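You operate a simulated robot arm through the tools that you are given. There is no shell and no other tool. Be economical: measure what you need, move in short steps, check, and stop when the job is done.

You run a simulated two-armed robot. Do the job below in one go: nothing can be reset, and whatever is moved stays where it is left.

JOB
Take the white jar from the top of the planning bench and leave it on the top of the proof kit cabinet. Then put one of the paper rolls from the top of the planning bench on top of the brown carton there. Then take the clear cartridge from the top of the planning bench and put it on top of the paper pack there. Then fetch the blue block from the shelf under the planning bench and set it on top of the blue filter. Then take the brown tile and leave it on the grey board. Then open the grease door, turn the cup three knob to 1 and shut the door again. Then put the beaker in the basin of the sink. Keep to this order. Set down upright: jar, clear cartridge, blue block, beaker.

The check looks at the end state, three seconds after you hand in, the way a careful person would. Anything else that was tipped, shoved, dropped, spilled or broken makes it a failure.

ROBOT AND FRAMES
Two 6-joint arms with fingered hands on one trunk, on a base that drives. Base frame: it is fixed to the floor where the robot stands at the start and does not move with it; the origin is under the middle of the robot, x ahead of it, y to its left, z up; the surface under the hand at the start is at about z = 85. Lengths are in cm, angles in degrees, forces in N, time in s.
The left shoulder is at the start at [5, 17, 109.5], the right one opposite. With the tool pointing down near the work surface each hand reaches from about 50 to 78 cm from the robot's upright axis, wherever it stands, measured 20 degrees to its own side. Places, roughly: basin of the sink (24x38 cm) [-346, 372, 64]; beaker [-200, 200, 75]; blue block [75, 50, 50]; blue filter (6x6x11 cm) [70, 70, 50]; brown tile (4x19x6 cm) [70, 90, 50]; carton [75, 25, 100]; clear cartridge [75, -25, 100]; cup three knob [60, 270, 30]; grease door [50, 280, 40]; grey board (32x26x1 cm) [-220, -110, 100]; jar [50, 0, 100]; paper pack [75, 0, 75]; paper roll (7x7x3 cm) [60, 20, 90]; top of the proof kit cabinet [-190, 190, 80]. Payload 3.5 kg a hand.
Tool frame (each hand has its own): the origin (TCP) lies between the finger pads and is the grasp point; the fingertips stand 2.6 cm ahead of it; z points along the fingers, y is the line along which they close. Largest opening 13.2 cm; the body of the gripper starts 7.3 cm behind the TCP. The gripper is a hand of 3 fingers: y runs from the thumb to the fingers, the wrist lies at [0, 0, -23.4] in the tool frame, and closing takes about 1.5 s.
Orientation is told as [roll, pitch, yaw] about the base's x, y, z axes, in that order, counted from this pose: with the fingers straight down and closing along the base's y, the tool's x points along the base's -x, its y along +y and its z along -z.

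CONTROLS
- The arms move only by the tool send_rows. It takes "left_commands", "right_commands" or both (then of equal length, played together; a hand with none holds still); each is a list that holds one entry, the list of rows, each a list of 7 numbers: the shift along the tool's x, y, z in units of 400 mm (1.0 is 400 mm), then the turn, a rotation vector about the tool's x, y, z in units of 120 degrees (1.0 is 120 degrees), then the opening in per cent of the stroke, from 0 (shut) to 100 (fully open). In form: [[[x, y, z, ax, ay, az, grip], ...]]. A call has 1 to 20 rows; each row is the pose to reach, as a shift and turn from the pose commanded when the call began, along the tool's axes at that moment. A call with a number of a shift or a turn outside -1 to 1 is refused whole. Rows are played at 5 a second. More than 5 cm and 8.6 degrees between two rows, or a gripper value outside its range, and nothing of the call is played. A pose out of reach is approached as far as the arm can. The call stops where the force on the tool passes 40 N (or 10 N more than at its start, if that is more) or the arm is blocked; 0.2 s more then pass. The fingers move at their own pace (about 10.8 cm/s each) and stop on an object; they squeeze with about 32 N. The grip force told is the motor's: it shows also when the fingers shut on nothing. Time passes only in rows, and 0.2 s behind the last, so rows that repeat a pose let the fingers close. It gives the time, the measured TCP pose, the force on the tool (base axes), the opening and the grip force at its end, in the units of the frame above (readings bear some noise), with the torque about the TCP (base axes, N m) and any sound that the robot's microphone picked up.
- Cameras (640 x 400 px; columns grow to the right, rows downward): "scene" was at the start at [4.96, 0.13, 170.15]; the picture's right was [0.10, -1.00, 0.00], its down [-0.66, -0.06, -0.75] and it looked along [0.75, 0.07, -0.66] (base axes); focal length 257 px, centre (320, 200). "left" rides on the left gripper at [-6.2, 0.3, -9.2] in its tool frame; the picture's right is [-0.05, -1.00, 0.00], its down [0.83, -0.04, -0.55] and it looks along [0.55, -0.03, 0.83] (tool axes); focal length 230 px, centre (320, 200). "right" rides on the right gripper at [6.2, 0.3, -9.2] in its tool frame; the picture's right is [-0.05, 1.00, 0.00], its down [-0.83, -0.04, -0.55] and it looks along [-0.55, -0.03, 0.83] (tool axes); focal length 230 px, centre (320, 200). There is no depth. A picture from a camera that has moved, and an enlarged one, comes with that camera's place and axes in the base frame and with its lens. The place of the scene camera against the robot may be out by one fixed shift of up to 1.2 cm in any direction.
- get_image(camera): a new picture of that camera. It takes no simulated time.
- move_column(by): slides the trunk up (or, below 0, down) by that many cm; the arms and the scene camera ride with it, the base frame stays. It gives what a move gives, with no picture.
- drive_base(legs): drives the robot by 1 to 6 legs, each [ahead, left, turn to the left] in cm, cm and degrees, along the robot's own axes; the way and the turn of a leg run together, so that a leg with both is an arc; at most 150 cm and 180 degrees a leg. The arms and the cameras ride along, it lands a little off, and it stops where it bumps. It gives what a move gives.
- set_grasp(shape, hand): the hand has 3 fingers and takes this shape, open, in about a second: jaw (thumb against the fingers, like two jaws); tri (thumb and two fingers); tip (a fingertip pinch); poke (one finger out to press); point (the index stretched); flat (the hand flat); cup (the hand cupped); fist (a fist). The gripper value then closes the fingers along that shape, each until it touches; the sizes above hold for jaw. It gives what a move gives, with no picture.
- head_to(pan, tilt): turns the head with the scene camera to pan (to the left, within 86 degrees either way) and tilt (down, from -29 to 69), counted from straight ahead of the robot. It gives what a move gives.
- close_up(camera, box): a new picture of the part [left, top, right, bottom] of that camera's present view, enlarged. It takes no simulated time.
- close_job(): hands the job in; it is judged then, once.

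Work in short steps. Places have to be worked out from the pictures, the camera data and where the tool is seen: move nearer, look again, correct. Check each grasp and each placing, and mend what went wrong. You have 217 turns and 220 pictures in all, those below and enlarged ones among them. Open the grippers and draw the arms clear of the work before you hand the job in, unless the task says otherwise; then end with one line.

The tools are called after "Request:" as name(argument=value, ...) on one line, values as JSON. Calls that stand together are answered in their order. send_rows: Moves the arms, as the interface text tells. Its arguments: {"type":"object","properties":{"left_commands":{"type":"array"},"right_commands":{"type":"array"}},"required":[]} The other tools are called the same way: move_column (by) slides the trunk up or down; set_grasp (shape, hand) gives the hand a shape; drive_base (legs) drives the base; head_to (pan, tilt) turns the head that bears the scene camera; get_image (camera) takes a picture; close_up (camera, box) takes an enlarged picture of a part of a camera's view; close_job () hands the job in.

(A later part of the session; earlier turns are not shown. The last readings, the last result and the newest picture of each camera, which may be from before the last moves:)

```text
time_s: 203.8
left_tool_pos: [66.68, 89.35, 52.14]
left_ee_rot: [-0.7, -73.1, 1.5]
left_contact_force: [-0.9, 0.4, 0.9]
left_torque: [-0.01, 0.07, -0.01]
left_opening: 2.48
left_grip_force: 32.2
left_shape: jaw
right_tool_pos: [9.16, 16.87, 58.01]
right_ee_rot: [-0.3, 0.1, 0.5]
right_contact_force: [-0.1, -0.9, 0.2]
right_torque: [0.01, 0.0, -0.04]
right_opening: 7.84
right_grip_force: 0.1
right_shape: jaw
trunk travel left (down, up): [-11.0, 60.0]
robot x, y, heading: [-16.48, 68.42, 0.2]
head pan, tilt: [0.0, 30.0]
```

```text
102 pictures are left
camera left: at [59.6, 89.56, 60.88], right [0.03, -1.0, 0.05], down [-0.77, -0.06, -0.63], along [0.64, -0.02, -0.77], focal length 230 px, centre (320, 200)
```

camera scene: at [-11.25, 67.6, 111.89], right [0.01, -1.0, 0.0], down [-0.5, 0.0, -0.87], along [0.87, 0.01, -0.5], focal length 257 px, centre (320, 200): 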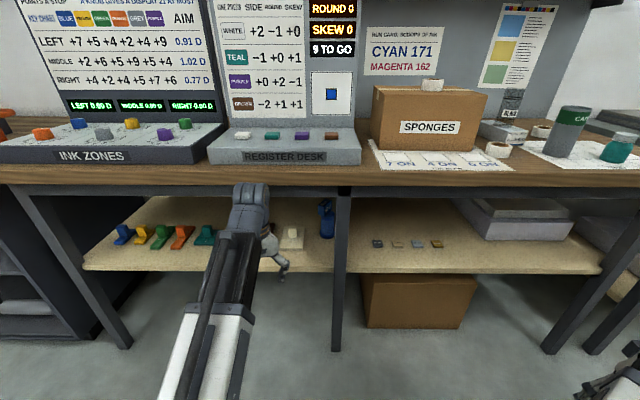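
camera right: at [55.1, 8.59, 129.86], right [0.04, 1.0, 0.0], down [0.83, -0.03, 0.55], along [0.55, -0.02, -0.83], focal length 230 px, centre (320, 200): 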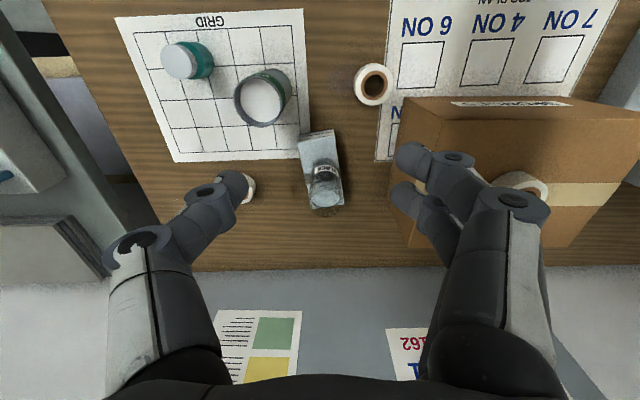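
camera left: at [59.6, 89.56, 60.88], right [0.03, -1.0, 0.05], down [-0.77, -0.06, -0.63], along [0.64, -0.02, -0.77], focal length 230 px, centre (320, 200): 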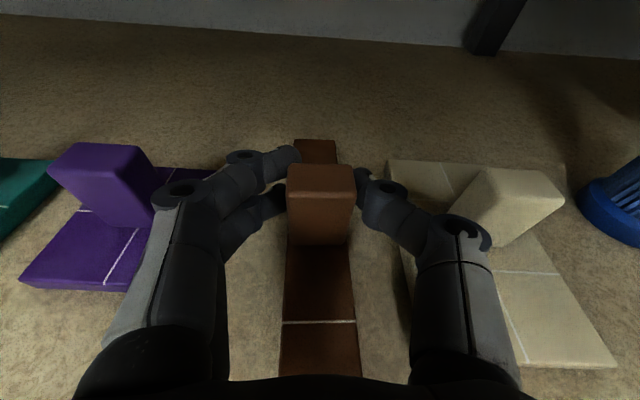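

Better grip. Lift 6.5 cm and draw back.

Request:
send_rows(left_commands=[[[-0.05, 0, -0.015, 0, 0, 0, 0], [-0.1, 0, -0.03, 0, 0, 0, 0], [-0.155, 0, -0.047, 0, 0, 0, 0], [-0.13, 0, -0.12, 0, 0, 0, 0], [-0.105, 0, -0.2, 0, 0, 0, 0], [-0.07, 0, -0.31, 0, 0, 0, 0], [-0.07, 0, -0.31, 0, 0, 0, 0]]])

Request:
get_image(camera="left")

```text
time_s: 205.4
left_tool_pos: [55.53, 89.26, 58.62]
left_ee_rot: [-0.7, -73.1, 1.5]
left_contact_force: [-0.2, 0.2, -0.6]
left_torque: [-0.03, 0.01, 0.04]
left_opening: 2.36
left_grip_force: 32.5
left_shape: jaw
right_tool_pos: [9.1, 16.63, 58.16]
right_ee_rot: [-0.2, 0.0, 0.5]
right_contact_force: [0.3, 0.0, -0.2]
right_torque: [0.02, 0.0, 0.0]
right_opening: 7.87
right_grip_force: 0.0
right_shape: jaw
trunk travel left (down, up): [-11.0, 60.0]
robot x, y, heading: [-16.94, 68.01, 0.7]
head pan, tilt: [0.0, 30.0]
```

```text
101 pictures are left
camera left: at [48.48, 89.48, 67.12], right [0.03, -1.0, 0.05], down [-0.77, -0.06, -0.63], along [0.64, -0.02, -0.77], focal length 230 px, centre (320, 200)
```

left: 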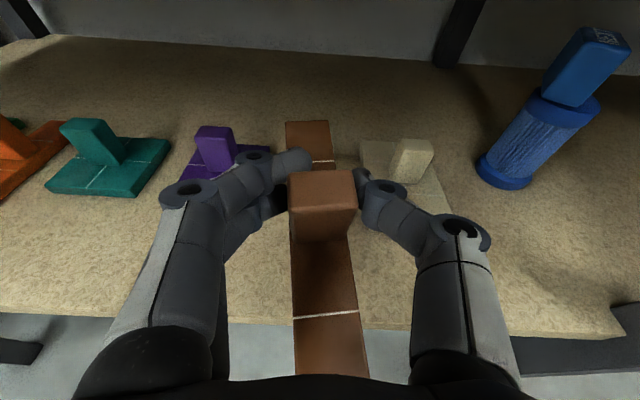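

Tile held. Now retreat out of the shelf while un-tilting 45° (the tile tilts with the hand, will be re-levelled later).

Request:
send_rows(left_commands=[[[-0.03, 0, -0.05, 0, 0.0625, 0, 0], [-0.02, 0, -0.11, 0, 0.125, 0, 0], [-0.01, 0, -0.17, 0, 0.1875, 0, 0], [0.005, 0, -0.23, 0, 0.25, 0, 0], [0.018, 0, -0.295, 0, 0.3125, 0, 0], [0.03, 0, -0.357, 0, 0.375, 0, 0], [0.03, 0, -0.357, 0, 0.375, 0, 0]]])

Request:
get_image(camera="left")

Request:
get_image(camera="scene")

```text
time_s: 207.0
left_tool_pos: [41.41, 89.03, 61.38]
left_ee_rot: [-0.2, -28.1, 1.0]
left_contact_force: [0.0, 1.2, -2.2]
left_torque: [0.0, -0.01, 0.02]
left_opening: 2.31
left_grip_force: 32.1
left_shape: jaw
right_tool_pos: [9.12, 16.72, 58.11]
right_ee_rot: [-0.2, 0.1, 0.6]
right_contact_force: [-0.6, 0.6, -0.5]
right_torque: [-0.01, 0.01, 0.0]
right_opening: 7.88
right_grip_force: 0.0
right_shape: jaw
trunk travel left (down, up): [-11.0, 60.0]
robot x, y, heading: [-16.89, 68.02, 0.2]
head pan, tilt: [0.0, 30.0]
```

```text
100 pictures are left
camera left: at [42.56, 89.36, 72.55], right [0.06, -1.0, 0.03], down [-0.99, -0.06, 0.1], along [-0.1, -0.03, -0.99], focal length 230 px, centre (320, 200)
```

left: 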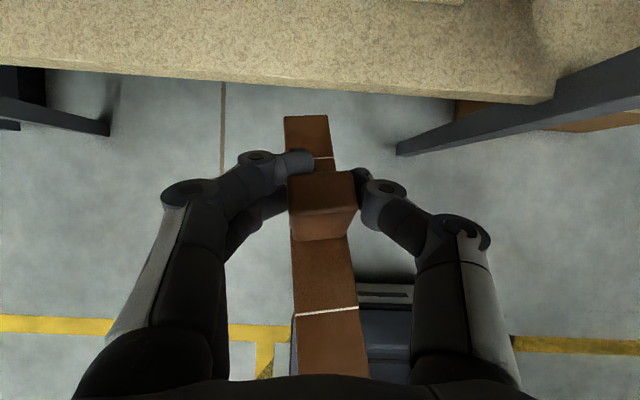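

```text
99 pictures are left
camera scene: at [-11.24, 67.59, 111.89], right [0.01, -1.0, 0.0], down [-0.5, 0.0, -0.87], along [0.87, 0.01, -0.5], focal length 257 px, centre (320, 200)
```

scene: 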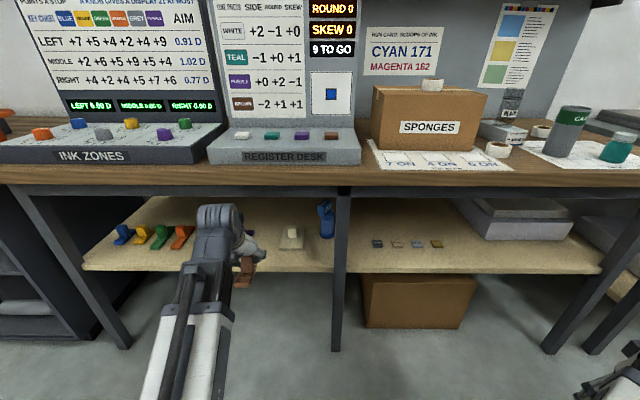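

Tile is out and secure. Turn left 90°, raise the trunk, and drive up the aisle to look for the grey board.

Request:
drive_base(legs=[[0, 0, 90], [62, 0, 0]])

Request:
move_column(by=40)

Request:
head_to(pan=80, tilt=15)

Request:
get_image(camera="scene")

```text
time_s: 214.3
left_tool_pos: [-39.86, 187.29, 61.51]
left_ee_rot: [-0.2, -28.1, 91.8]
left_contact_force: [-0.4, 0.4, -1.1]
left_torque: [-0.01, 0.01, 0.01]
left_opening: 2.2
left_grip_force: 32.0
left_shape: jaw
right_tool_pos: [32.88, 155.71, 58.11]
right_ee_rot: [-0.2, 0.1, 91.3]
right_contact_force: [-0.6, 0.2, -0.1]
right_torque: [-0.01, 0.02, 0.03]
right_opening: 7.89
right_grip_force: 0.1
right_shape: jaw
trunk travel left (down, up): [-11.0, 60.0]
robot x, y, heading: [-18.31, 129.44, 91.5]
head pan, tilt: [0.0, 30.0]
```

```text
time_s: 218.1
left_tool_pos: [-39.79, 187.32, 101.41]
left_ee_rot: [-0.2, -28.1, 91.8]
left_contact_force: [0.7, 0.2, -0.9]
left_torque: [0.0, 0.0, -0.02]
left_opening: 2.21
left_grip_force: 31.9
left_shape: jaw
right_tool_pos: [32.96, 155.87, 98.11]
right_ee_rot: [-0.3, 0.1, 91.3]
right_contact_force: [0.4, 0.5, 0.7]
right_torque: [0.01, 0.01, -0.02]
right_opening: 7.88
right_grip_force: 0.0
right_shape: jaw
trunk travel left (down, up): [-51.0, 20.0]
robot x, y, heading: [-18.52, 129.1, 91.5]
head pan, tilt: [0.0, 30.0]
```

```text
time_s: 219.6
left_tool_pos: [-39.72, 187.3, 101.45]
left_ee_rot: [-0.3, -28.1, 91.8]
left_contact_force: [-0.9, 0.6, -0.6]
left_torque: [-0.01, -0.02, 0.0]
left_opening: 2.22
left_grip_force: 32.0
left_shape: jaw
right_tool_pos: [32.88, 155.82, 98.17]
right_ee_rot: [-0.2, 0.1, 91.3]
right_contact_force: [0.1, 0.0, 0.0]
right_torque: [-0.01, 0.01, -0.01]
right_opening: 7.87
right_grip_force: 0.1
right_shape: jaw
trunk travel left (down, up): [-51.0, 20.0]
robot x, y, heading: [-18.27, 128.99, 91.5]
head pan, tilt: [80.0, 15.0]
```

```text
98 pictures are left
camera scene: at [-26.75, 125.89, 154.3], right [0.15, 0.99, 0.0], down [0.26, -0.04, -0.97], along [-0.95, 0.15, -0.26], focal length 257 px, centre (320, 200)
```

scene: 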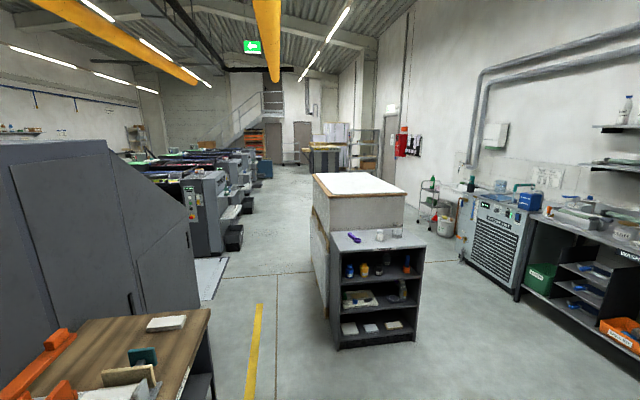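

The press line lies between here and the board; I'll go round by the other end. Back down the aisle to y≈-150 and look toward -x.

Request:
drive_base(legs=[[0, 0, -1.5], [-140, 0, 0], [-140, 0, 0]])

Request:
get_image(camera="scene")

Request:
get_image(camera="left")

```text
time_s: 233.6
left_tool_pos: [-36.0, -92.58, 101.56]
left_ee_rot: [-0.2, -28.1, 89.5]
left_contact_force: [-0.3, -0.3, -0.3]
left_torque: [0.02, 0.02, -0.03]
left_opening: 2.23
left_grip_force: 31.5
left_shape: jaw
right_tool_pos: [35.42, -126.95, 98.12]
right_ee_rot: [-0.2, 0.0, 88.9]
right_contact_force: [0.5, 0.1, 0.5]
right_torque: [-0.01, 0.0, -0.01]
right_opening: 7.88
right_grip_force: 0.1
right_shape: jaw
trunk travel left (down, up): [-51.0, 20.0]
robot x, y, heading: [-16.94, -151.6, 89.1]
head pan, tilt: [80.0, 15.0]
```

```text
97 pictures are left
camera scene: at [-25.39, -154.39, 154.31], right [0.19, 0.98, 0.0], down [0.25, -0.05, -0.97], along [-0.95, 0.18, -0.26], focal length 257 px, centre (320, 200)
```

scene: 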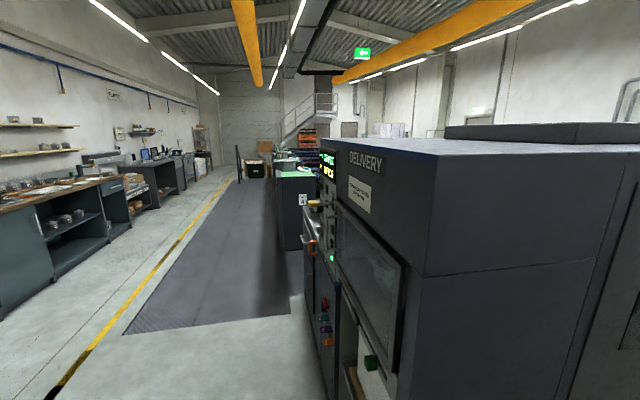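

```text
96 pictures are left
camera left: at [-36.37, -91.5, 112.55], right [1.0, 0.03, 0.03], down [0.03, -0.99, 0.1], along [0.03, -0.1, -0.99], focal length 230 px, centre (320, 200)
```

left: 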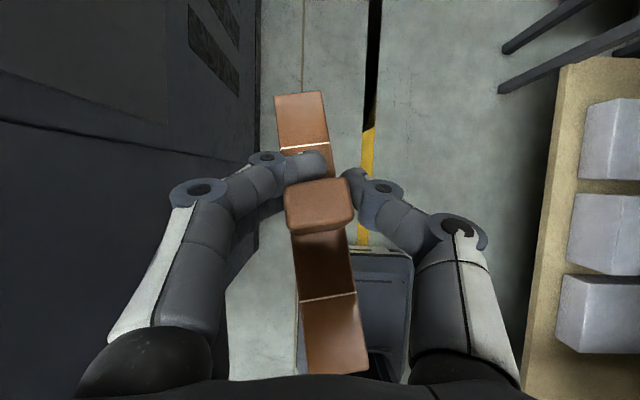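

Request:
close_up(camera="scene", box=[240, 140, 400, 260])

Request:
close_up(camera="scene", box=[0, 120, 240, 300])

```text
3.33 times, centred on (320, 200) of scene
camera zoom: at [-25.39, -154.39, 154.31], right [0.19, 0.98, 0.0], down [0.25, -0.05, -0.97], along [-0.95, 0.18, -0.26], focal length 856 px, centre (320, 200)
```

zoom: 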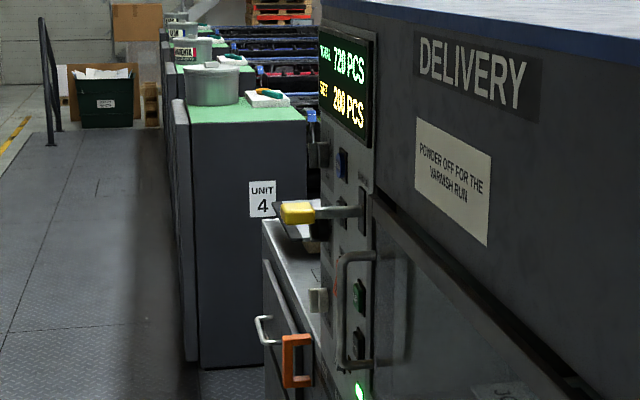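

```text
2.22 times, centred on (120, 210) of scene
camera zoom: at [-25.39, -154.39, 154.31], right [0.19, 0.98, 0.0], down [0.25, -0.05, -0.97], along [-0.95, 0.18, -0.26], focal length 571 px, centre (764, 178)
```

zoom: 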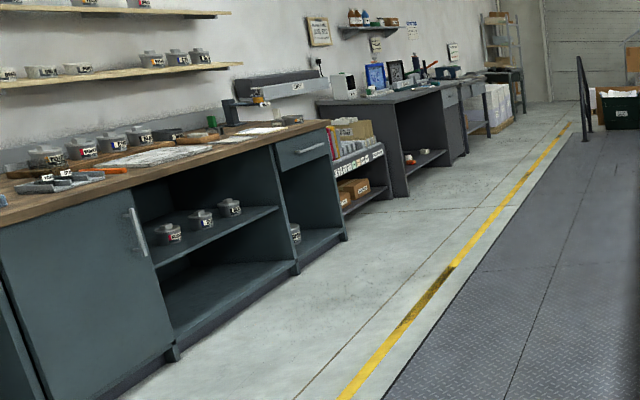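

The board must be by the press's near side around x −220. I go to y≈-210, turn to face -x, advance to x≈-120 and look.

Request:
drive_base(legs=[[-58, 0, 0], [0, 0, 91], [100, 0, 0]])

Request:
head_to(pan=-40, tilt=25)

Request:
get_image(camera="scene")

```text
time_s: 245.5
left_tool_pos: [-173.11, -235.96, 101.41]
left_ee_rot: [-0.2, -28.1, -176.5]
left_contact_force: [0.1, 0.5, -0.2]
left_torque: [-0.01, -0.02, 0.04]
left_opening: 2.18
left_grip_force: 32.2
left_shape: jaw
right_tool_pos: [-143.76, -162.29, 98.13]
right_ee_rot: [-0.2, 0.1, -177.0]
right_contact_force: [0.1, 0.4, 0.3]
right_torque: [0.01, -0.02, -0.01]
right_opening: 7.87
right_grip_force: 0.0
right_shape: jaw
trunk travel left (down, up): [-51.0, 20.0]
robot x, y, heading: [-115.46, -212.45, -176.9]
head pan, tilt: [80.0, 15.0]
```

```text
time_s: 247.5
left_tool_pos: [-173.23, -235.88, 101.42]
left_ee_rot: [-0.2, -28.2, -176.5]
left_contact_force: [-1.2, -0.5, 0.0]
left_torque: [0.01, 0.01, 0.01]
left_opening: 2.19
left_grip_force: 31.9
left_shape: jaw
right_tool_pos: [-143.82, -162.31, 98.09]
right_ee_rot: [-0.2, 0.1, -177.0]
right_contact_force: [-0.2, -0.2, -0.2]
right_torque: [-0.04, 0.04, 0.0]
right_opening: 7.86
right_grip_force: 0.1
right_shape: jaw
trunk travel left (down, up): [-51.0, 20.0]
robot x, y, heading: [-115.72, -213.23, -177.2]
head pan, tilt: [-40.0, 25.0]
```

```text
93 pictures are left
camera scene: at [-118.45, -207.58, 152.68], right [0.6, 0.8, 0.0], down [0.34, -0.25, -0.91], along [-0.72, 0.54, -0.42], focal length 257 px, centre (320, 200)
```

scene: 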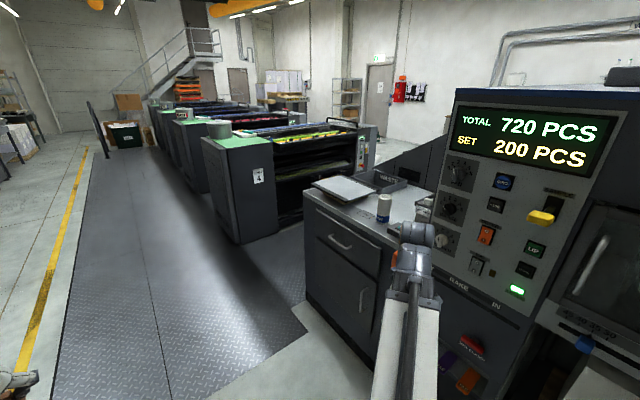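

Request:
close_up(camera="scene", box=[280, 150, 460, 270])

```text
3.33 times, centred on (370, 210) of scene
camera zoom: at [-118.45, -207.58, 152.68], right [0.6, 0.8, 0.0], down [0.34, -0.25, -0.91], along [-0.72, 0.54, -0.42], focal length 856 px, centre (153, 167)
```

zoom: 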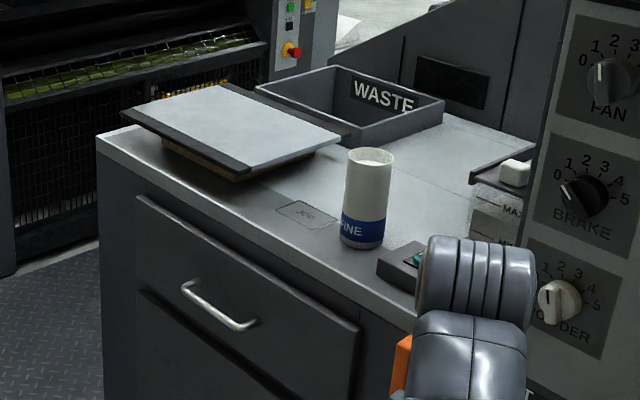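

The grey board is on the desk at x −230..−199, y −131..−108, z≈100. Raise trunk fully, drive to x≈-191 and turn to face +y.

Request:
move_column(by=20)

Request:
drive_base(legs=[[76, 0, 0], [0, 0, -93]])

Request:
head_to(pan=15, tilt=45)

Request:
get_image(camera="scene")

Request:
get_image(camera="left")

```text
time_s: 249.6
left_tool_pos: [-173.04, -236.02, 121.39]
left_ee_rot: [-0.2, -28.2, -176.5]
left_contact_force: [-0.2, 0.1, -0.7]
left_torque: [-0.04, -0.01, 0.0]
left_opening: 2.19
left_grip_force: 32.1
left_shape: jaw
right_tool_pos: [-143.9, -162.41, 118.04]
right_ee_rot: [-0.2, 0.1, -177.1]
right_contact_force: [-1.0, 0.4, 0.1]
right_torque: [0.01, -0.05, 0.01]
right_opening: 7.88
right_grip_force: 0.0
right_shape: jaw
trunk travel left (down, up): [-71.0, 0.0]
robot x, y, heading: [-115.81, -212.8, -177.0]
head pan, tilt: [-40.0, 25.0]
```

```text
time_s: 257.7
left_tool_pos: [-212.08, -158.29, 121.51]
left_ee_rot: [-0.2, -28.1, 90.6]
left_contact_force: [0.0, 1.5, -2.0]
left_torque: [0.05, 0.01, 0.0]
left_opening: 2.11
left_grip_force: 32.2
left_shape: jaw
right_tool_pos: [-139.98, -191.17, 118.18]
right_ee_rot: [-0.2, 0.2, 90.2]
right_contact_force: [0.7, -0.8, -0.1]
right_torque: [0.01, 0.0, 0.01]
right_opening: 7.87
right_grip_force: 0.1
right_shape: jaw
trunk travel left (down, up): [-71.0, 0.0]
robot x, y, heading: [-191.98, -216.82, 90.3]
head pan, tilt: [-40.0, 25.0]
```

```text
time_s: 258.9
left_tool_pos: [-212.19, -158.38, 121.49]
left_ee_rot: [-0.2, -28.1, 90.7]
left_contact_force: [1.2, -0.8, -0.9]
left_torque: [0.02, 0.01, 0.0]
left_opening: 2.06
left_grip_force: 32.6
left_shape: jaw
right_tool_pos: [-140.04, -191.33, 118.1]
right_ee_rot: [-0.2, 0.0, 90.0]
right_contact_force: [0.0, 0.0, 0.0]
right_torque: [0.0, 0.0, 0.02]
right_opening: 7.87
right_grip_force: 0.0
right_shape: jaw
trunk travel left (down, up): [-71.0, 0.0]
robot x, y, heading: [-191.35, -217.06, 90.2]
head pan, tilt: [15.0, 45.0]
```

```text
91 pictures are left
camera scene: at [-193.2, -213.74, 169.63], right [0.97, 0.26, 0.0], down [0.18, -0.68, -0.71], along [-0.18, 0.68, -0.71], focal length 257 px, centre (320, 200)
```

scene: 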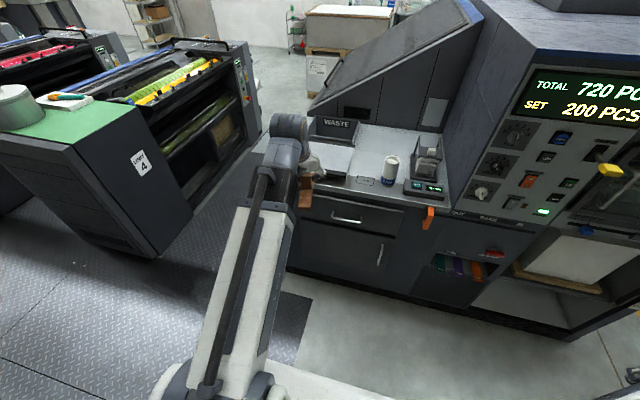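

```text
90 pictures are left
camera left: at [-212.55, -157.34, 132.55], right [1.0, 0.06, 0.03], down [0.05, -0.99, 0.1], along [0.03, -0.1, -0.99], focal length 230 px, centre (320, 200)
```

left: 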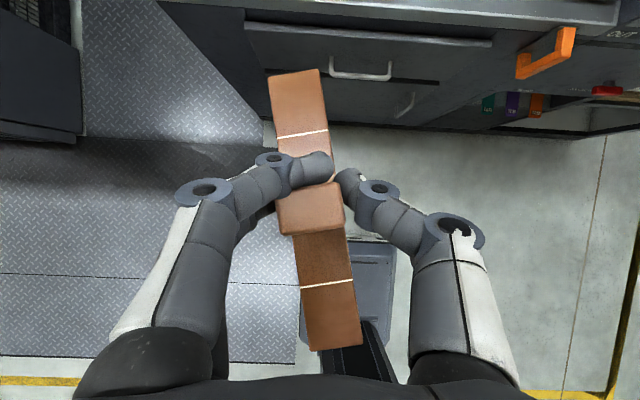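

The tile is creeping slightly in the grip; I re-level the hand now (tilt to 73°) above the desk front, then check.

Request:
send_rows(left_commands=[[[-0.044, 0, 0.0235, 0, -0.0625, 0, 0], [-0.088, 0, 0.047, 0, -0.125, 0, 0], [-0.1325, 0, 0.07, 0, -0.1875, 0, 0], [-0.177, 0, 0.094, 0, -0.25, 0, 0], [-0.221, 0, 0.1175, 0, -0.3125, 0, 0], [-0.265, 0, 0.141, 0, -0.375, 0, 0], [-0.265, 0, 0.141, 0, -0.375, 0, 0]]])

Request:
get_image(camera="left")

Request:
close_up(camera="scene", box=[220, 80, 460, 240])

```text
time_s: 260.5
left_tool_pos: [-212.1, -146.38, 121.4]
left_ee_rot: [-0.5, -73.2, 91.1]
left_contact_force: [-1.1, -0.2, -1.1]
left_torque: [-0.02, 0.01, 0.01]
left_opening: 2.05
left_grip_force: 32.3
left_shape: jaw
right_tool_pos: [-140.14, -191.3, 118.07]
right_ee_rot: [-0.1, 0.0, 90.1]
right_contact_force: [-1.1, -0.1, 0.1]
right_torque: [0.03, -0.03, -0.01]
right_opening: 7.86
right_grip_force: 0.1
right_shape: jaw
trunk travel left (down, up): [-71.0, 0.0]
robot x, y, heading: [-191.57, -216.8, 90.1]
head pan, tilt: [15.0, 45.0]
```

```text
89 pictures are left
camera left: at [-212.47, -153.54, 130.08], right [1.0, 0.02, 0.05], down [0.05, -0.77, -0.63], along [0.03, 0.64, -0.77], focal length 230 px, centre (320, 200)
```

left: 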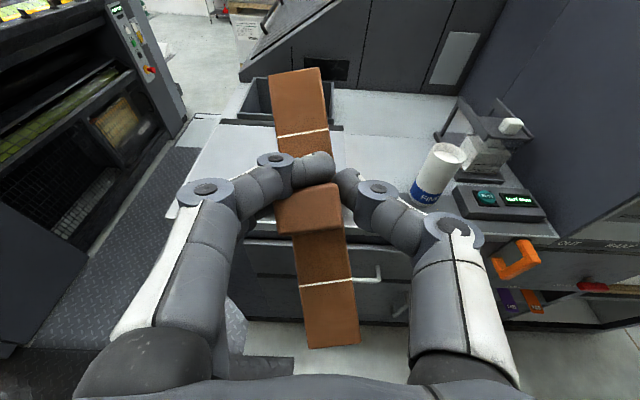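

```text
2.50 times, centred on (340, 160) of scene
camera zoom: at [-193.21, -213.75, 169.62], right [0.97, 0.26, 0.0], down [0.19, -0.68, -0.71], along [-0.19, 0.68, -0.71], focal length 642 px, centre (270, 300)
```

zoom: 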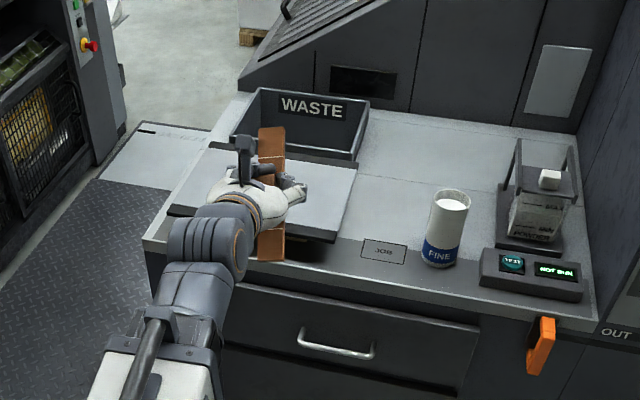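

The tile swung to 39° pitch relative to the hand (it hangs like a pendulum from the stub). Its level attitude corresponds to hand tilt ≈32°, so I return to that and drive forward over the board.

Request:
send_rows(left_commands=[[[0.009, 0, -0.029, 0, 0.0683, 0, 0], [0.018, 0, -0.057, 0, 0.1366, 0, 0], [0.027, 0, -0.086, 0, 0.205, 0, 0], [0.035, 0, -0.114, 0, 0.273, 0, 0], [0.044, 0, -0.143, 0, 0.3417, 0, 0], [0.044, 0, -0.143, 0, 0.3417, 0, 0]]])

Request:
drive_base(legs=[[31, 0, 0]])

Request:
get_image(camera="left")

Request:
get_image(camera="scene")

```text
time_s: 261.9
left_tool_pos: [-212.21, -152.47, 121.45]
left_ee_rot: [-0.3, -32.0, 90.6]
left_contact_force: [0.6, 0.7, -1.3]
left_torque: [0.04, 0.04, -0.02]
left_opening: 2.01
left_grip_force: 32.7
left_shape: jaw
right_tool_pos: [-140.09, -191.3, 118.1]
right_ee_rot: [-0.2, 0.1, 90.2]
right_contact_force: [-1.2, -0.2, -0.5]
right_torque: [-0.01, 0.01, -0.03]
right_opening: 7.86
right_grip_force: 0.0
right_shape: jaw
trunk travel left (down, up): [-71.0, 0.0]
robot x, y, heading: [-191.79, -216.78, 90.1]
head pan, tilt: [15.0, 45.0]
```

```text
time_s: 264.0
left_tool_pos: [-211.97, -121.06, 121.29]
left_ee_rot: [-0.2, -32.0, 90.4]
left_contact_force: [-0.1, 0.2, -1.7]
left_torque: [0.03, 0.01, 0.0]
left_opening: 2.03
left_grip_force: 31.8
left_shape: jaw
right_tool_pos: [-139.87, -160.12, 118.14]
right_ee_rot: [-0.2, 0.2, 89.8]
right_contact_force: [-0.5, 1.0, -0.9]
right_torque: [0.0, 0.01, -0.01]
right_opening: 7.89
right_grip_force: 0.0
right_shape: jaw
trunk travel left (down, up): [-71.0, 0.0]
robot x, y, heading: [-191.46, -185.61, 89.6]
head pan, tilt: [15.0, 45.0]
```

```text
87 pictures are left
camera left: at [-212.36, -120.65, 132.53], right [1.0, 0.05, 0.03], down [0.05, -1.0, 0.03], along [0.03, -0.03, -1.0], focal length 230 px, centre (320, 200)
```

left: 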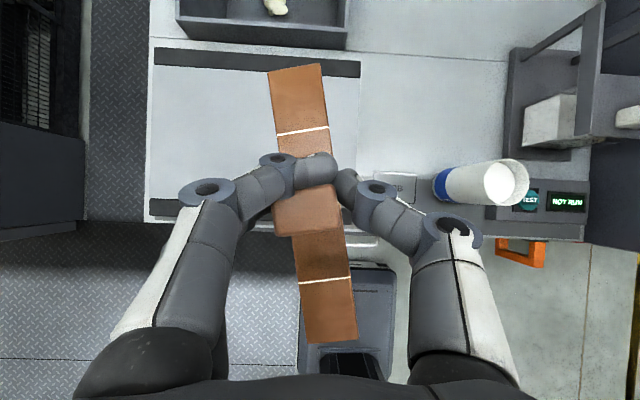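

```text
86 pictures are left
camera scene: at [-193.23, -182.31, 169.62], right [0.97, 0.26, 0.0], down [0.18, -0.68, -0.71], along [-0.18, 0.68, -0.71], focal length 257 px, centre (320, 200)
```

scene: 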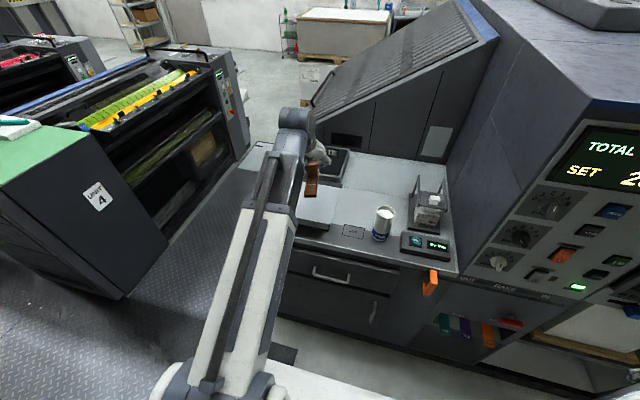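

Overhead view: board centre ≈[-220.5,-112.5]; tile is level now. Shift by (-8.5, +8.5) and lower 9 cm.

Request:
send_rows(left_commands=[[[-0.06, 0.07, 0.0375, 0, 0, 0, 0], [-0.12, 0.14, 0.075, 0, 0, 0, 0], [-0.18, 0.2125, 0.1126, 0, 0, 0, 0], [-0.14, 0.2125, 0.18, 0, 0, 0, 0], [-0.1, 0.2125, 0.25, 0, 0, 0, 0], [-0.06, 0.2125, 0.305, 0, 0, 0, 0], [-0.06, 0.2125, 0.305, 0, 0, 0, 0]]])

Request:
get_image(camera="left")

Request:
close_up(camera="scene", box=[220, 100, 420, 250])

```text
time_s: 265.6
left_tool_pos: [-220.66, -112.41, 112.3]
left_ee_rot: [-0.3, -32.0, 90.5]
left_contact_force: [-0.6, 0.1, -1.1]
left_torque: [0.01, -0.02, -0.02]
left_opening: 2.03
left_grip_force: 31.9
left_shape: jaw
right_tool_pos: [-139.97, -160.15, 118.21]
right_ee_rot: [-0.2, 0.1, 89.9]
right_contact_force: [1.4, -0.2, 0.0]
right_torque: [0.03, 0.01, 0.01]
right_opening: 7.86
right_grip_force: 0.0
right_shape: jaw
trunk travel left (down, up): [-71.0, 0.0]
robot x, y, heading: [-191.5, -185.94, 90.0]
head pan, tilt: [15.0, 45.0]
```

```text
85 pictures are left
camera left: at [-221.04, -112.07, 123.54], right [1.0, 0.05, 0.03], down [0.05, -1.0, 0.03], along [0.03, -0.03, -1.0], focal length 230 px, centre (320, 200)
```

left: 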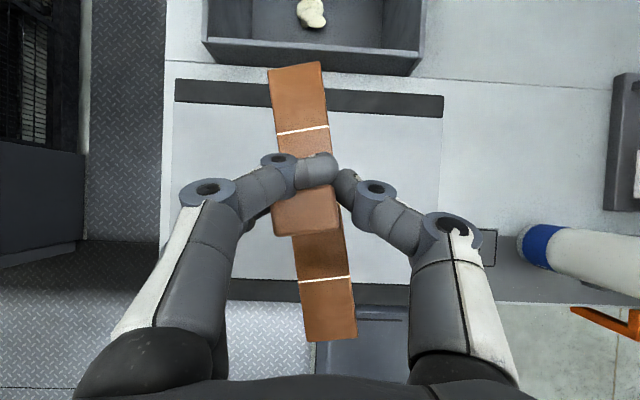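

```text
2.67 times, centred on (320, 175) of scene
camera zoom: at [-193.23, -182.44, 169.62], right [0.97, 0.26, 0.0], down [0.18, -0.68, -0.71], along [-0.18, 0.68, -0.71], focal length 685 px, centre (320, 267)
```

zoom: 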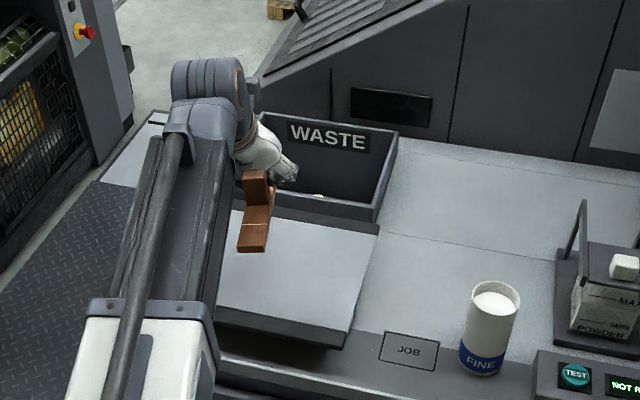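

Tile is level and centred over the board. Lower 6.5 cm, then slowly to contact.

Request:
send_rows(left_commands=[[[0.043, 0, 0.069, 0, 0, 0, 0], [0.086, 0, 0.138, 0, 0, 0, 0], [0.09, 0, 0.144, 0, 0, 0, 0], [0.094, 0, 0.15, 0, 0, 0, 0], [0.098, 0, 0.156, 0, 0, 0, 0], [0.102, 0, 0.162, 0, 0, 0, 0]]])

Request:
get_image(camera="left")

```text
time_s: 267.0
left_tool_pos: [-220.46, -112.57, 104.71]
left_ee_rot: [-0.2, -32.1, 90.4]
left_contact_force: [-0.1, -0.4, -0.6]
left_torque: [0.01, -0.02, 0.02]
left_opening: 2.01
left_grip_force: 32.1
left_shape: jaw
right_tool_pos: [-139.96, -160.19, 118.11]
right_ee_rot: [-0.2, 0.1, 89.9]
right_contact_force: [0.1, 0.2, -0.6]
right_torque: [0.02, 0.0, 0.0]
right_opening: 7.88
right_grip_force: 0.2
right_shape: jaw
trunk travel left (down, up): [-71.0, 0.0]
robot x, y, heading: [-191.55, -185.58, 89.9]
head pan, tilt: [15.0, 45.0]
```

```text
83 pictures are left
camera left: at [-220.89, -112.24, 115.83], right [1.0, 0.05, 0.03], down [0.05, -1.0, 0.03], along [0.03, -0.03, -1.0], focal length 230 px, centre (320, 200)
```

left: 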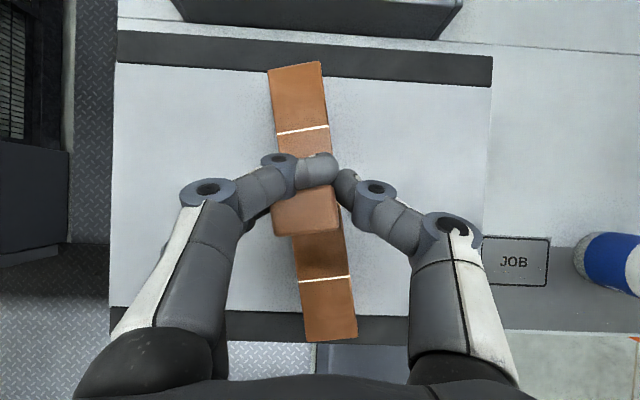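

Continue slowly.

Request:
send_rows(left_commands=[[[0.003, 0, 0.005, 0, 0, 0, 0], [0.006, 0, 0.01, 0, 0, 0, 0], [0.009, 0, 0.015, 0, 0, 0, 0], [0.012, 0, 0.02, 0, 0, 0, 0], [0.015, 0, 0.025, 0, 0, 0, 0], [0.018, 0, 0.03, 0, 0, 0, 0], [0.021, 0, 0.035, 0, 0, 0, 0]]])

Request:
get_image(camera="left")

```text
time_s: 268.6
left_tool_pos: [-220.58, -112.43, 102.96]
left_ee_rot: [-0.1, -32.1, 90.4]
left_contact_force: [-0.4, -1.4, -0.9]
left_torque: [0.0, -0.01, -0.02]
left_opening: 1.97
left_grip_force: 31.7
left_shape: jaw
right_tool_pos: [-139.86, -160.28, 118.14]
right_ee_rot: [-0.2, 0.0, 89.9]
right_contact_force: [0.9, 1.1, 0.5]
right_torque: [0.01, -0.02, 0.02]
right_opening: 7.86
right_grip_force: 0.0
right_shape: jaw
trunk travel left (down, up): [-71.0, 0.0]
robot x, y, heading: [-192.12, -185.53, 89.8]
head pan, tilt: [15.0, 45.0]
```

```text
82 pictures are left
camera left: at [-220.91, -112.24, 114.22], right [1.0, 0.05, 0.03], down [0.05, -1.0, 0.03], along [0.03, -0.03, -1.0], focal length 230 px, centre (320, 200)
```

left: 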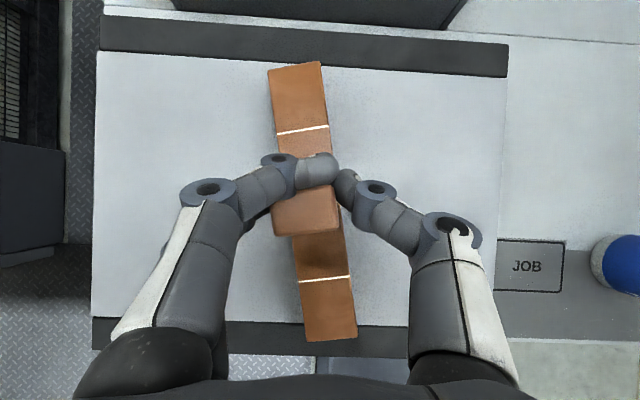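

Very near. Nudge 0.9 cm further in (+y) and lower the last bit.

Request:
send_rows(left_commands=[[[-0.019, 0, 0.012, 0, 0, 0, 0], [-0.016, 0, 0.017, 0, 0, 0, 0], [-0.013, 0, 0.022, 0, 0, 0, 0], [-0.01, 0, 0.027, 0, 0, 0, 0], [-0.007, 0, 0.032, 0, 0, 0, 0]]])

```text
time_s: 269.8
left_tool_pos: [-220.47, -111.62, 102.07]
left_ee_rot: [-0.2, -32.1, 90.5]
left_contact_force: [-0.3, 0.4, -1.5]
left_torque: [0.03, -0.01, 0.01]
left_opening: 2.04
left_grip_force: 32.1
left_shape: jaw
right_tool_pos: [-139.99, -160.15, 118.15]
right_ee_rot: [-0.2, 0.0, 89.9]
right_contact_force: [-0.1, 0.1, -1.0]
right_torque: [0.05, 0.03, 0.02]
right_opening: 7.86
right_grip_force: 0.1
right_shape: jaw
trunk travel left (down, up): [-71.0, 0.0]
robot x, y, heading: [-191.68, -185.55, 90.0]
head pan, tilt: [15.0, 45.0]
```

Request:
send_rows(left_commands=[[[0.003, 0, 0.005, 0, 0, 0, 0], [0.006, 0, 0.01, 0, 0, 0, 0], [0.009, 0, 0.015, 0, 0, 0, 0], [0.012, 0, 0.02, 0, 0, 0, 0], [0.015, 0, 0.025, 0, 0, 0, 0], [0.018, 0, 0.03, 0, 0, 0, 0]]])

Request:
get_image(camera="left")

```text
time_s: 271.2
left_tool_pos: [-220.27, -111.58, 101.27]
left_ee_rot: [-0.1, -32.8, 90.3]
left_contact_force: [4.8, 6.6, 37.8]
left_torque: [0.06, 0.59, -0.21]
left_opening: 2.15
left_grip_force: 31.6
left_shape: jaw
right_tool_pos: [-139.78, -160.5, 118.16]
right_ee_rot: [0.0, 0.0, 89.9]
right_contact_force: [-0.2, -0.7, 0.1]
right_torque: [0.0, 0.02, -0.02]
right_opening: 7.89
right_grip_force: 0.0
right_shape: jaw
trunk travel left (down, up): [-71.0, 0.0]
robot x, y, heading: [-192.12, -185.39, 90.0]
head pan, tilt: [15.0, 45.0]
```

```text
81 pictures are left
camera left: at [-220.65, -111.39, 112.45], right [1.0, 0.05, 0.03], down [0.05, -1.0, 0.02], along [0.03, -0.02, -1.0], focal length 230 px, centre (320, 200)
```

left: 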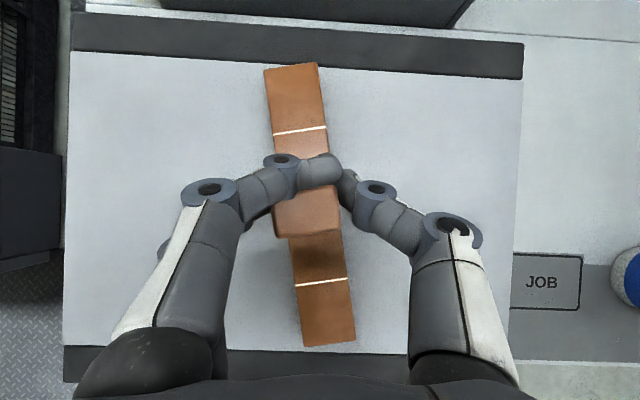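

Contact. Ease up and open.

Request:
send_rows(left_commands=[[[-0.003, 0, -0.004, 0, 0, 0, 0], [-0.003, 0, -0.004, 0, 0, 0, 25], [-0.003, 0, -0.004, 0, 0, 0, 40], [-0.003, 0, -0.004, 0, 0, 0, 50], [-0.003, 0, -0.004, 0, 0, 0, 50]]])

Request:
get_image(camera="left")

```text
time_s: 272.4
left_tool_pos: [-220.41, -111.67, 100.91]
left_ee_rot: [-0.2, -32.2, 90.5]
left_contact_force: [-1.0, 0.7, -0.8]
left_torque: [0.01, 0.02, -0.03]
left_opening: 6.53
left_grip_force: 0.1
left_shape: jaw
right_tool_pos: [-139.98, -160.26, 118.14]
right_ee_rot: [-0.2, 0.1, 89.8]
right_contact_force: [0.2, 0.1, -0.1]
right_torque: [-0.01, 0.0, 0.01]
right_opening: 7.87
right_grip_force: 0.0
right_shape: jaw
trunk travel left (down, up): [-71.0, 0.0]
robot x, y, heading: [-191.84, -185.54, 89.9]
head pan, tilt: [15.0, 45.0]
```

```text
80 pictures are left
camera left: at [-220.85, -111.34, 112.05], right [1.0, 0.05, 0.03], down [0.05, -1.0, 0.03], along [0.03, -0.03, -1.0], focal length 230 px, centre (320, 200)
```

left: 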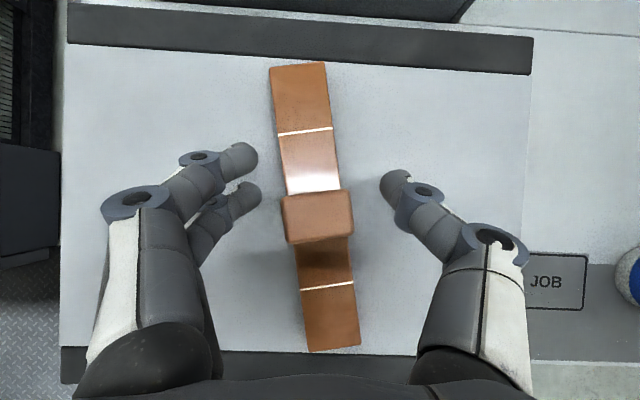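

Tile lies flat on the board. Withdraw up-back along the tool axis, then restore the vertical hand.

Request:
send_rows(left_commands=[[[0, 0, -0.1, 0, 0, 0, 50], [0, 0, -0.2, 0, 0, 0, 50], [0, 0, -0.3, 0, 0, 0, 50], [0, 0, -0.4, 0, 0, 0, 50], [0.03, -0.05, -0.47, 0, 0.067, 0, 50], [0.06, -0.1, -0.5, 0, 0.133, 0, 50], [0.09, -0.15, -0.53, 0, 0.2, 0, 50], [0.12, -0.2, -0.56, 0, 0.267, 0, 50], [0.12, -0.2, -0.56, 0, 0.267, 0, 50]]])

Request:
get_image(camera="left")

Request:
close_up(camera="scene", box=[200, 100, 440, 280])

```text
time_s: 274.4
left_tool_pos: [-212.36, -127.48, 117.24]
left_ee_rot: [-0.2, 0.0, 90.3]
left_contact_force: [-0.7, 0.3, -1.5]
left_torque: [0.0, -0.01, -0.03]
left_opening: 6.56
left_grip_force: 0.0
left_shape: jaw
right_tool_pos: [-139.95, -160.18, 118.15]
right_ee_rot: [-0.2, 0.2, 89.9]
right_contact_force: [-0.2, -0.7, 1.2]
right_torque: [0.0, 0.02, -0.01]
right_opening: 7.88
right_grip_force: 0.1
right_shape: jaw
trunk travel left (down, up): [-71.0, 0.0]
robot x, y, heading: [-191.87, -185.69, 89.9]
head pan, tilt: [15.0, 45.0]
```

```text
79 pictures are left
camera left: at [-212.82, -121.43, 126.58], right [1.0, 0.06, 0.0], down [0.05, -0.83, 0.56], along [0.03, -0.55, -0.83], focal length 230 px, centre (320, 200)
```

left: 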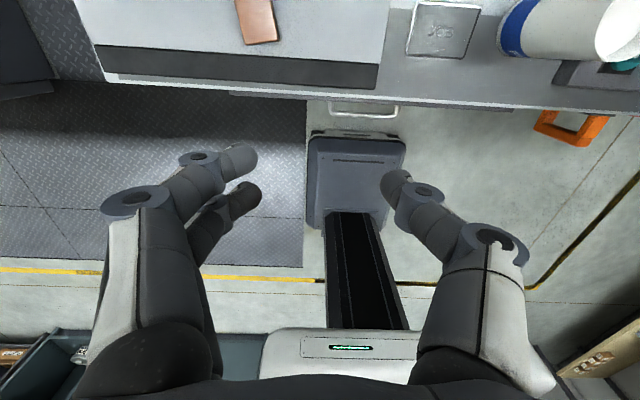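

```text
2.22 times, centred on (320, 190) of scene
camera zoom: at [-193.24, -182.46, 169.62], right [0.97, 0.26, 0.0], down [0.18, -0.68, -0.71], along [-0.18, 0.68, -0.71], focal length 571 px, centre (320, 222)
```

zoom: 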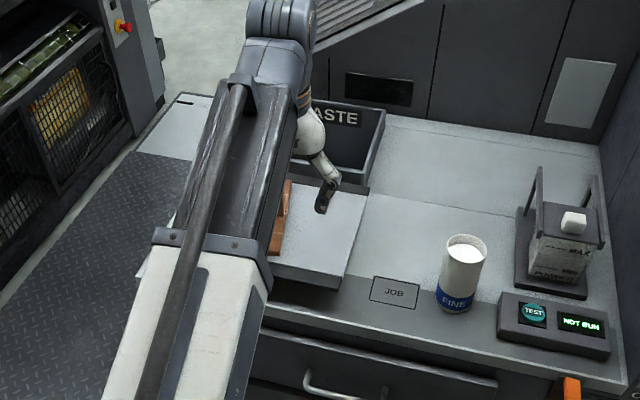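

Good. Now return to the aisle and drive up to y≈230 for the grease door.

Request:
drive_base(legs=[[-30, 0, 0], [0, -90, 0], [0, -80, 0], [140, 0, 0], [140, 0, 0], [140, 0, 0]])

Request:
head_to(pan=-60, tilt=35)

Request:
get_image(camera="scene")

```text
time_s: 304.3
left_tool_pos: [-27.54, 259.24, 117.2]
left_ee_rot: [-0.2, 0.0, 88.1]
left_contact_force: [-0.8, -0.4, -0.4]
left_torque: [0.01, 0.02, 0.01]
left_opening: 6.58
left_grip_force: 0.1
left_shape: jaw
right_tool_pos: [43.58, 223.91, 118.07]
right_ee_rot: [-0.2, 0.0, 87.7]
right_contact_force: [0.8, -0.3, -0.6]
right_torque: [0.0, -0.01, 0.0]
right_opening: 7.86
right_grip_force: 0.0
right_shape: jaw
trunk travel left (down, up): [-71.0, 0.0]
robot x, y, heading: [-9.08, 200.14, 87.9]
head pan, tilt: [15.0, 45.0]
```

```text
time_s: 305.8
left_tool_pos: [-27.54, 259.11, 117.23]
left_ee_rot: [-0.1, -0.1, 88.1]
left_contact_force: [-0.2, -0.9, 0.1]
left_torque: [-0.04, -0.05, -0.01]
left_opening: 6.54
left_grip_force: 0.0
left_shape: jaw
right_tool_pos: [43.68, 223.82, 117.96]
right_ee_rot: [-0.2, 0.1, 87.8]
right_contact_force: [-0.2, -0.5, 0.9]
right_torque: [-0.03, -0.05, -0.02]
right_opening: 7.85
right_grip_force: 0.0
right_shape: jaw
trunk travel left (down, up): [-71.0, 0.0]
robot x, y, heading: [-8.59, 200.39, 87.9]
head pan, tilt: [-60.0, 35.0]
```

```text
77 pictures are left
camera scene: at [-0.75, 199.77, 171.11], right [0.47, -0.88, 0.0], down [-0.51, -0.27, -0.82], along [0.72, 0.38, -0.57], focal length 257 px, centre (320, 200)
```

scene: 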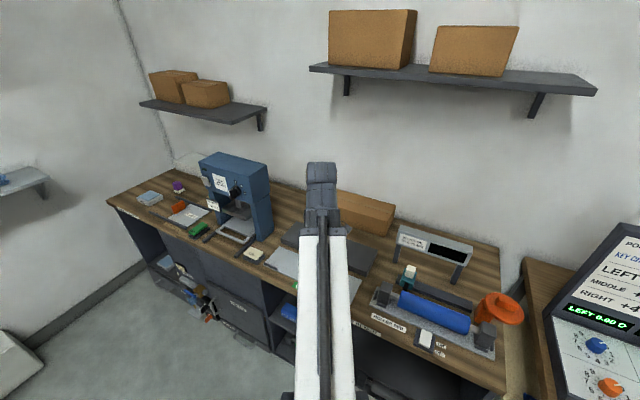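

Request:
drive_base(legs=[[40, 35, 0], [0, 0, -88]])

Request:
move_column(by=-40)

Request:
head_to(pan=15, tilt=35)

Request:
get_image(camera="scene")

```text
time_s: 312.5
left_tool_pos: [14.86, 262.95, 117.34]
left_ee_rot: [-0.1, -0.1, 1.2]
left_contact_force: [-0.2, -0.3, 0.7]
left_torque: [0.04, 0.01, 0.0]
left_opening: 6.52
left_grip_force: 0.0
left_shape: jaw
right_tool_pos: [-16.83, 190.04, 118.14]
right_ee_rot: [-0.1, 0.1, 0.6]
right_contact_force: [0.7, -0.4, -0.1]
right_torque: [0.0, -0.03, 0.02]
right_opening: 7.89
right_grip_force: 0.0
right_shape: jaw
trunk travel left (down, up): [-71.0, 0.0]
robot x, y, heading: [-43.04, 241.4, 0.7]
head pan, tilt: [-60.0, 35.0]
```

```text
time_s: 316.4
left_tool_pos: [14.9, 262.93, 77.28]
left_ee_rot: [-0.3, -0.2, 1.1]
left_contact_force: [-0.4, -0.1, 0.7]
left_torque: [-0.01, 0.0, -0.04]
left_opening: 6.54
left_grip_force: 0.0
left_shape: jaw
right_tool_pos: [-16.79, 190.12, 78.11]
right_ee_rot: [-0.2, 0.1, 0.7]
right_contact_force: [0.2, 0.2, 0.1]
right_torque: [-0.01, 0.02, -0.01]
right_opening: 7.86
right_grip_force: 0.0
right_shape: jaw
trunk travel left (down, up): [-31.0, 40.0]
robot x, y, heading: [-42.85, 241.55, 0.8]
head pan, tilt: [-60.0, 35.0]
```

```text
time_s: 317.8
left_tool_pos: [15.04, 263.03, 77.27]
left_ee_rot: [-0.2, -0.1, 1.2]
left_contact_force: [-0.3, 0.0, -0.3]
left_torque: [0.0, 0.01, 0.0]
left_opening: 6.53
left_grip_force: 0.1
left_shape: jaw
right_tool_pos: [-16.83, 190.14, 78.1]
right_ee_rot: [-0.2, 0.1, 0.6]
right_contact_force: [-0.3, -0.3, 0.4]
right_torque: [0.0, -0.01, 0.01]
right_opening: 7.88
right_grip_force: 0.1
right_shape: jaw
trunk travel left (down, up): [-31.0, 40.0]
robot x, y, heading: [-43.08, 241.86, 0.8]
head pan, tilt: [15.0, 35.0]
```

```text
76 pictures are left
camera scene: at [-37.88, 243.12, 131.11], right [0.27, -0.96, 0.0], down [-0.55, -0.16, -0.82], along [0.79, 0.22, -0.57], focal length 257 px, centre (320, 200)
```

scene: 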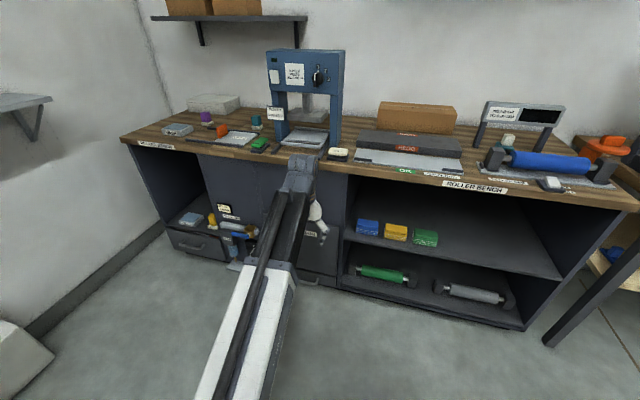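

Request:
close_up(camera="scene", box=[140, 140, 380, 300])

Request:
get_image(camera="left")

```text
2.50 times, centred on (260, 220) of scene
camera zoom: at [-37.88, 243.12, 131.11], right [0.27, -0.96, 0.0], down [-0.55, -0.16, -0.82], along [0.79, 0.22, -0.57], focal length 642 px, centre (470, 150)
```

zoom: 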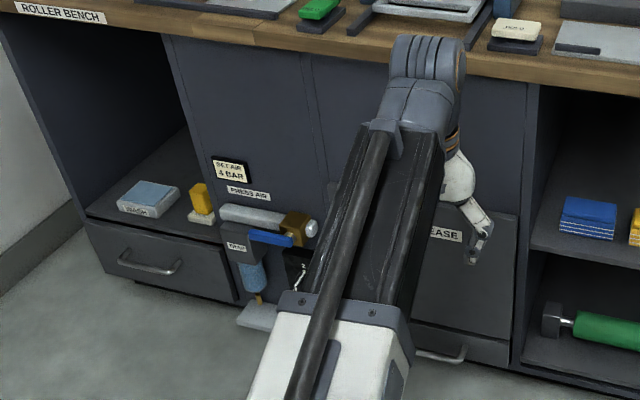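

```text
74 pictures are left
camera left: at [20.97, 263.4, 86.58], right [0.07, -1.0, 0.0], down [-0.83, -0.06, 0.55], along [-0.55, -0.04, -0.83], focal length 230 px, centre (320, 200)
```

left: 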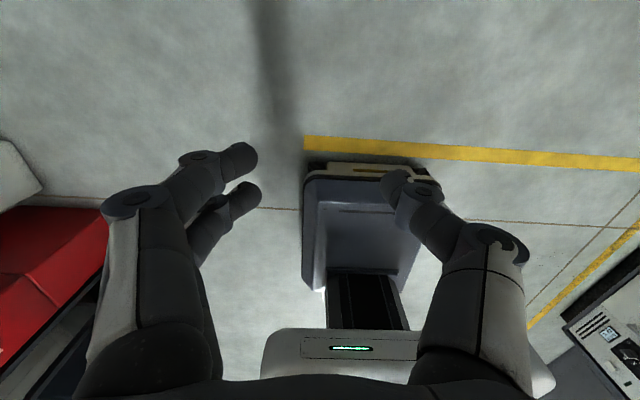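

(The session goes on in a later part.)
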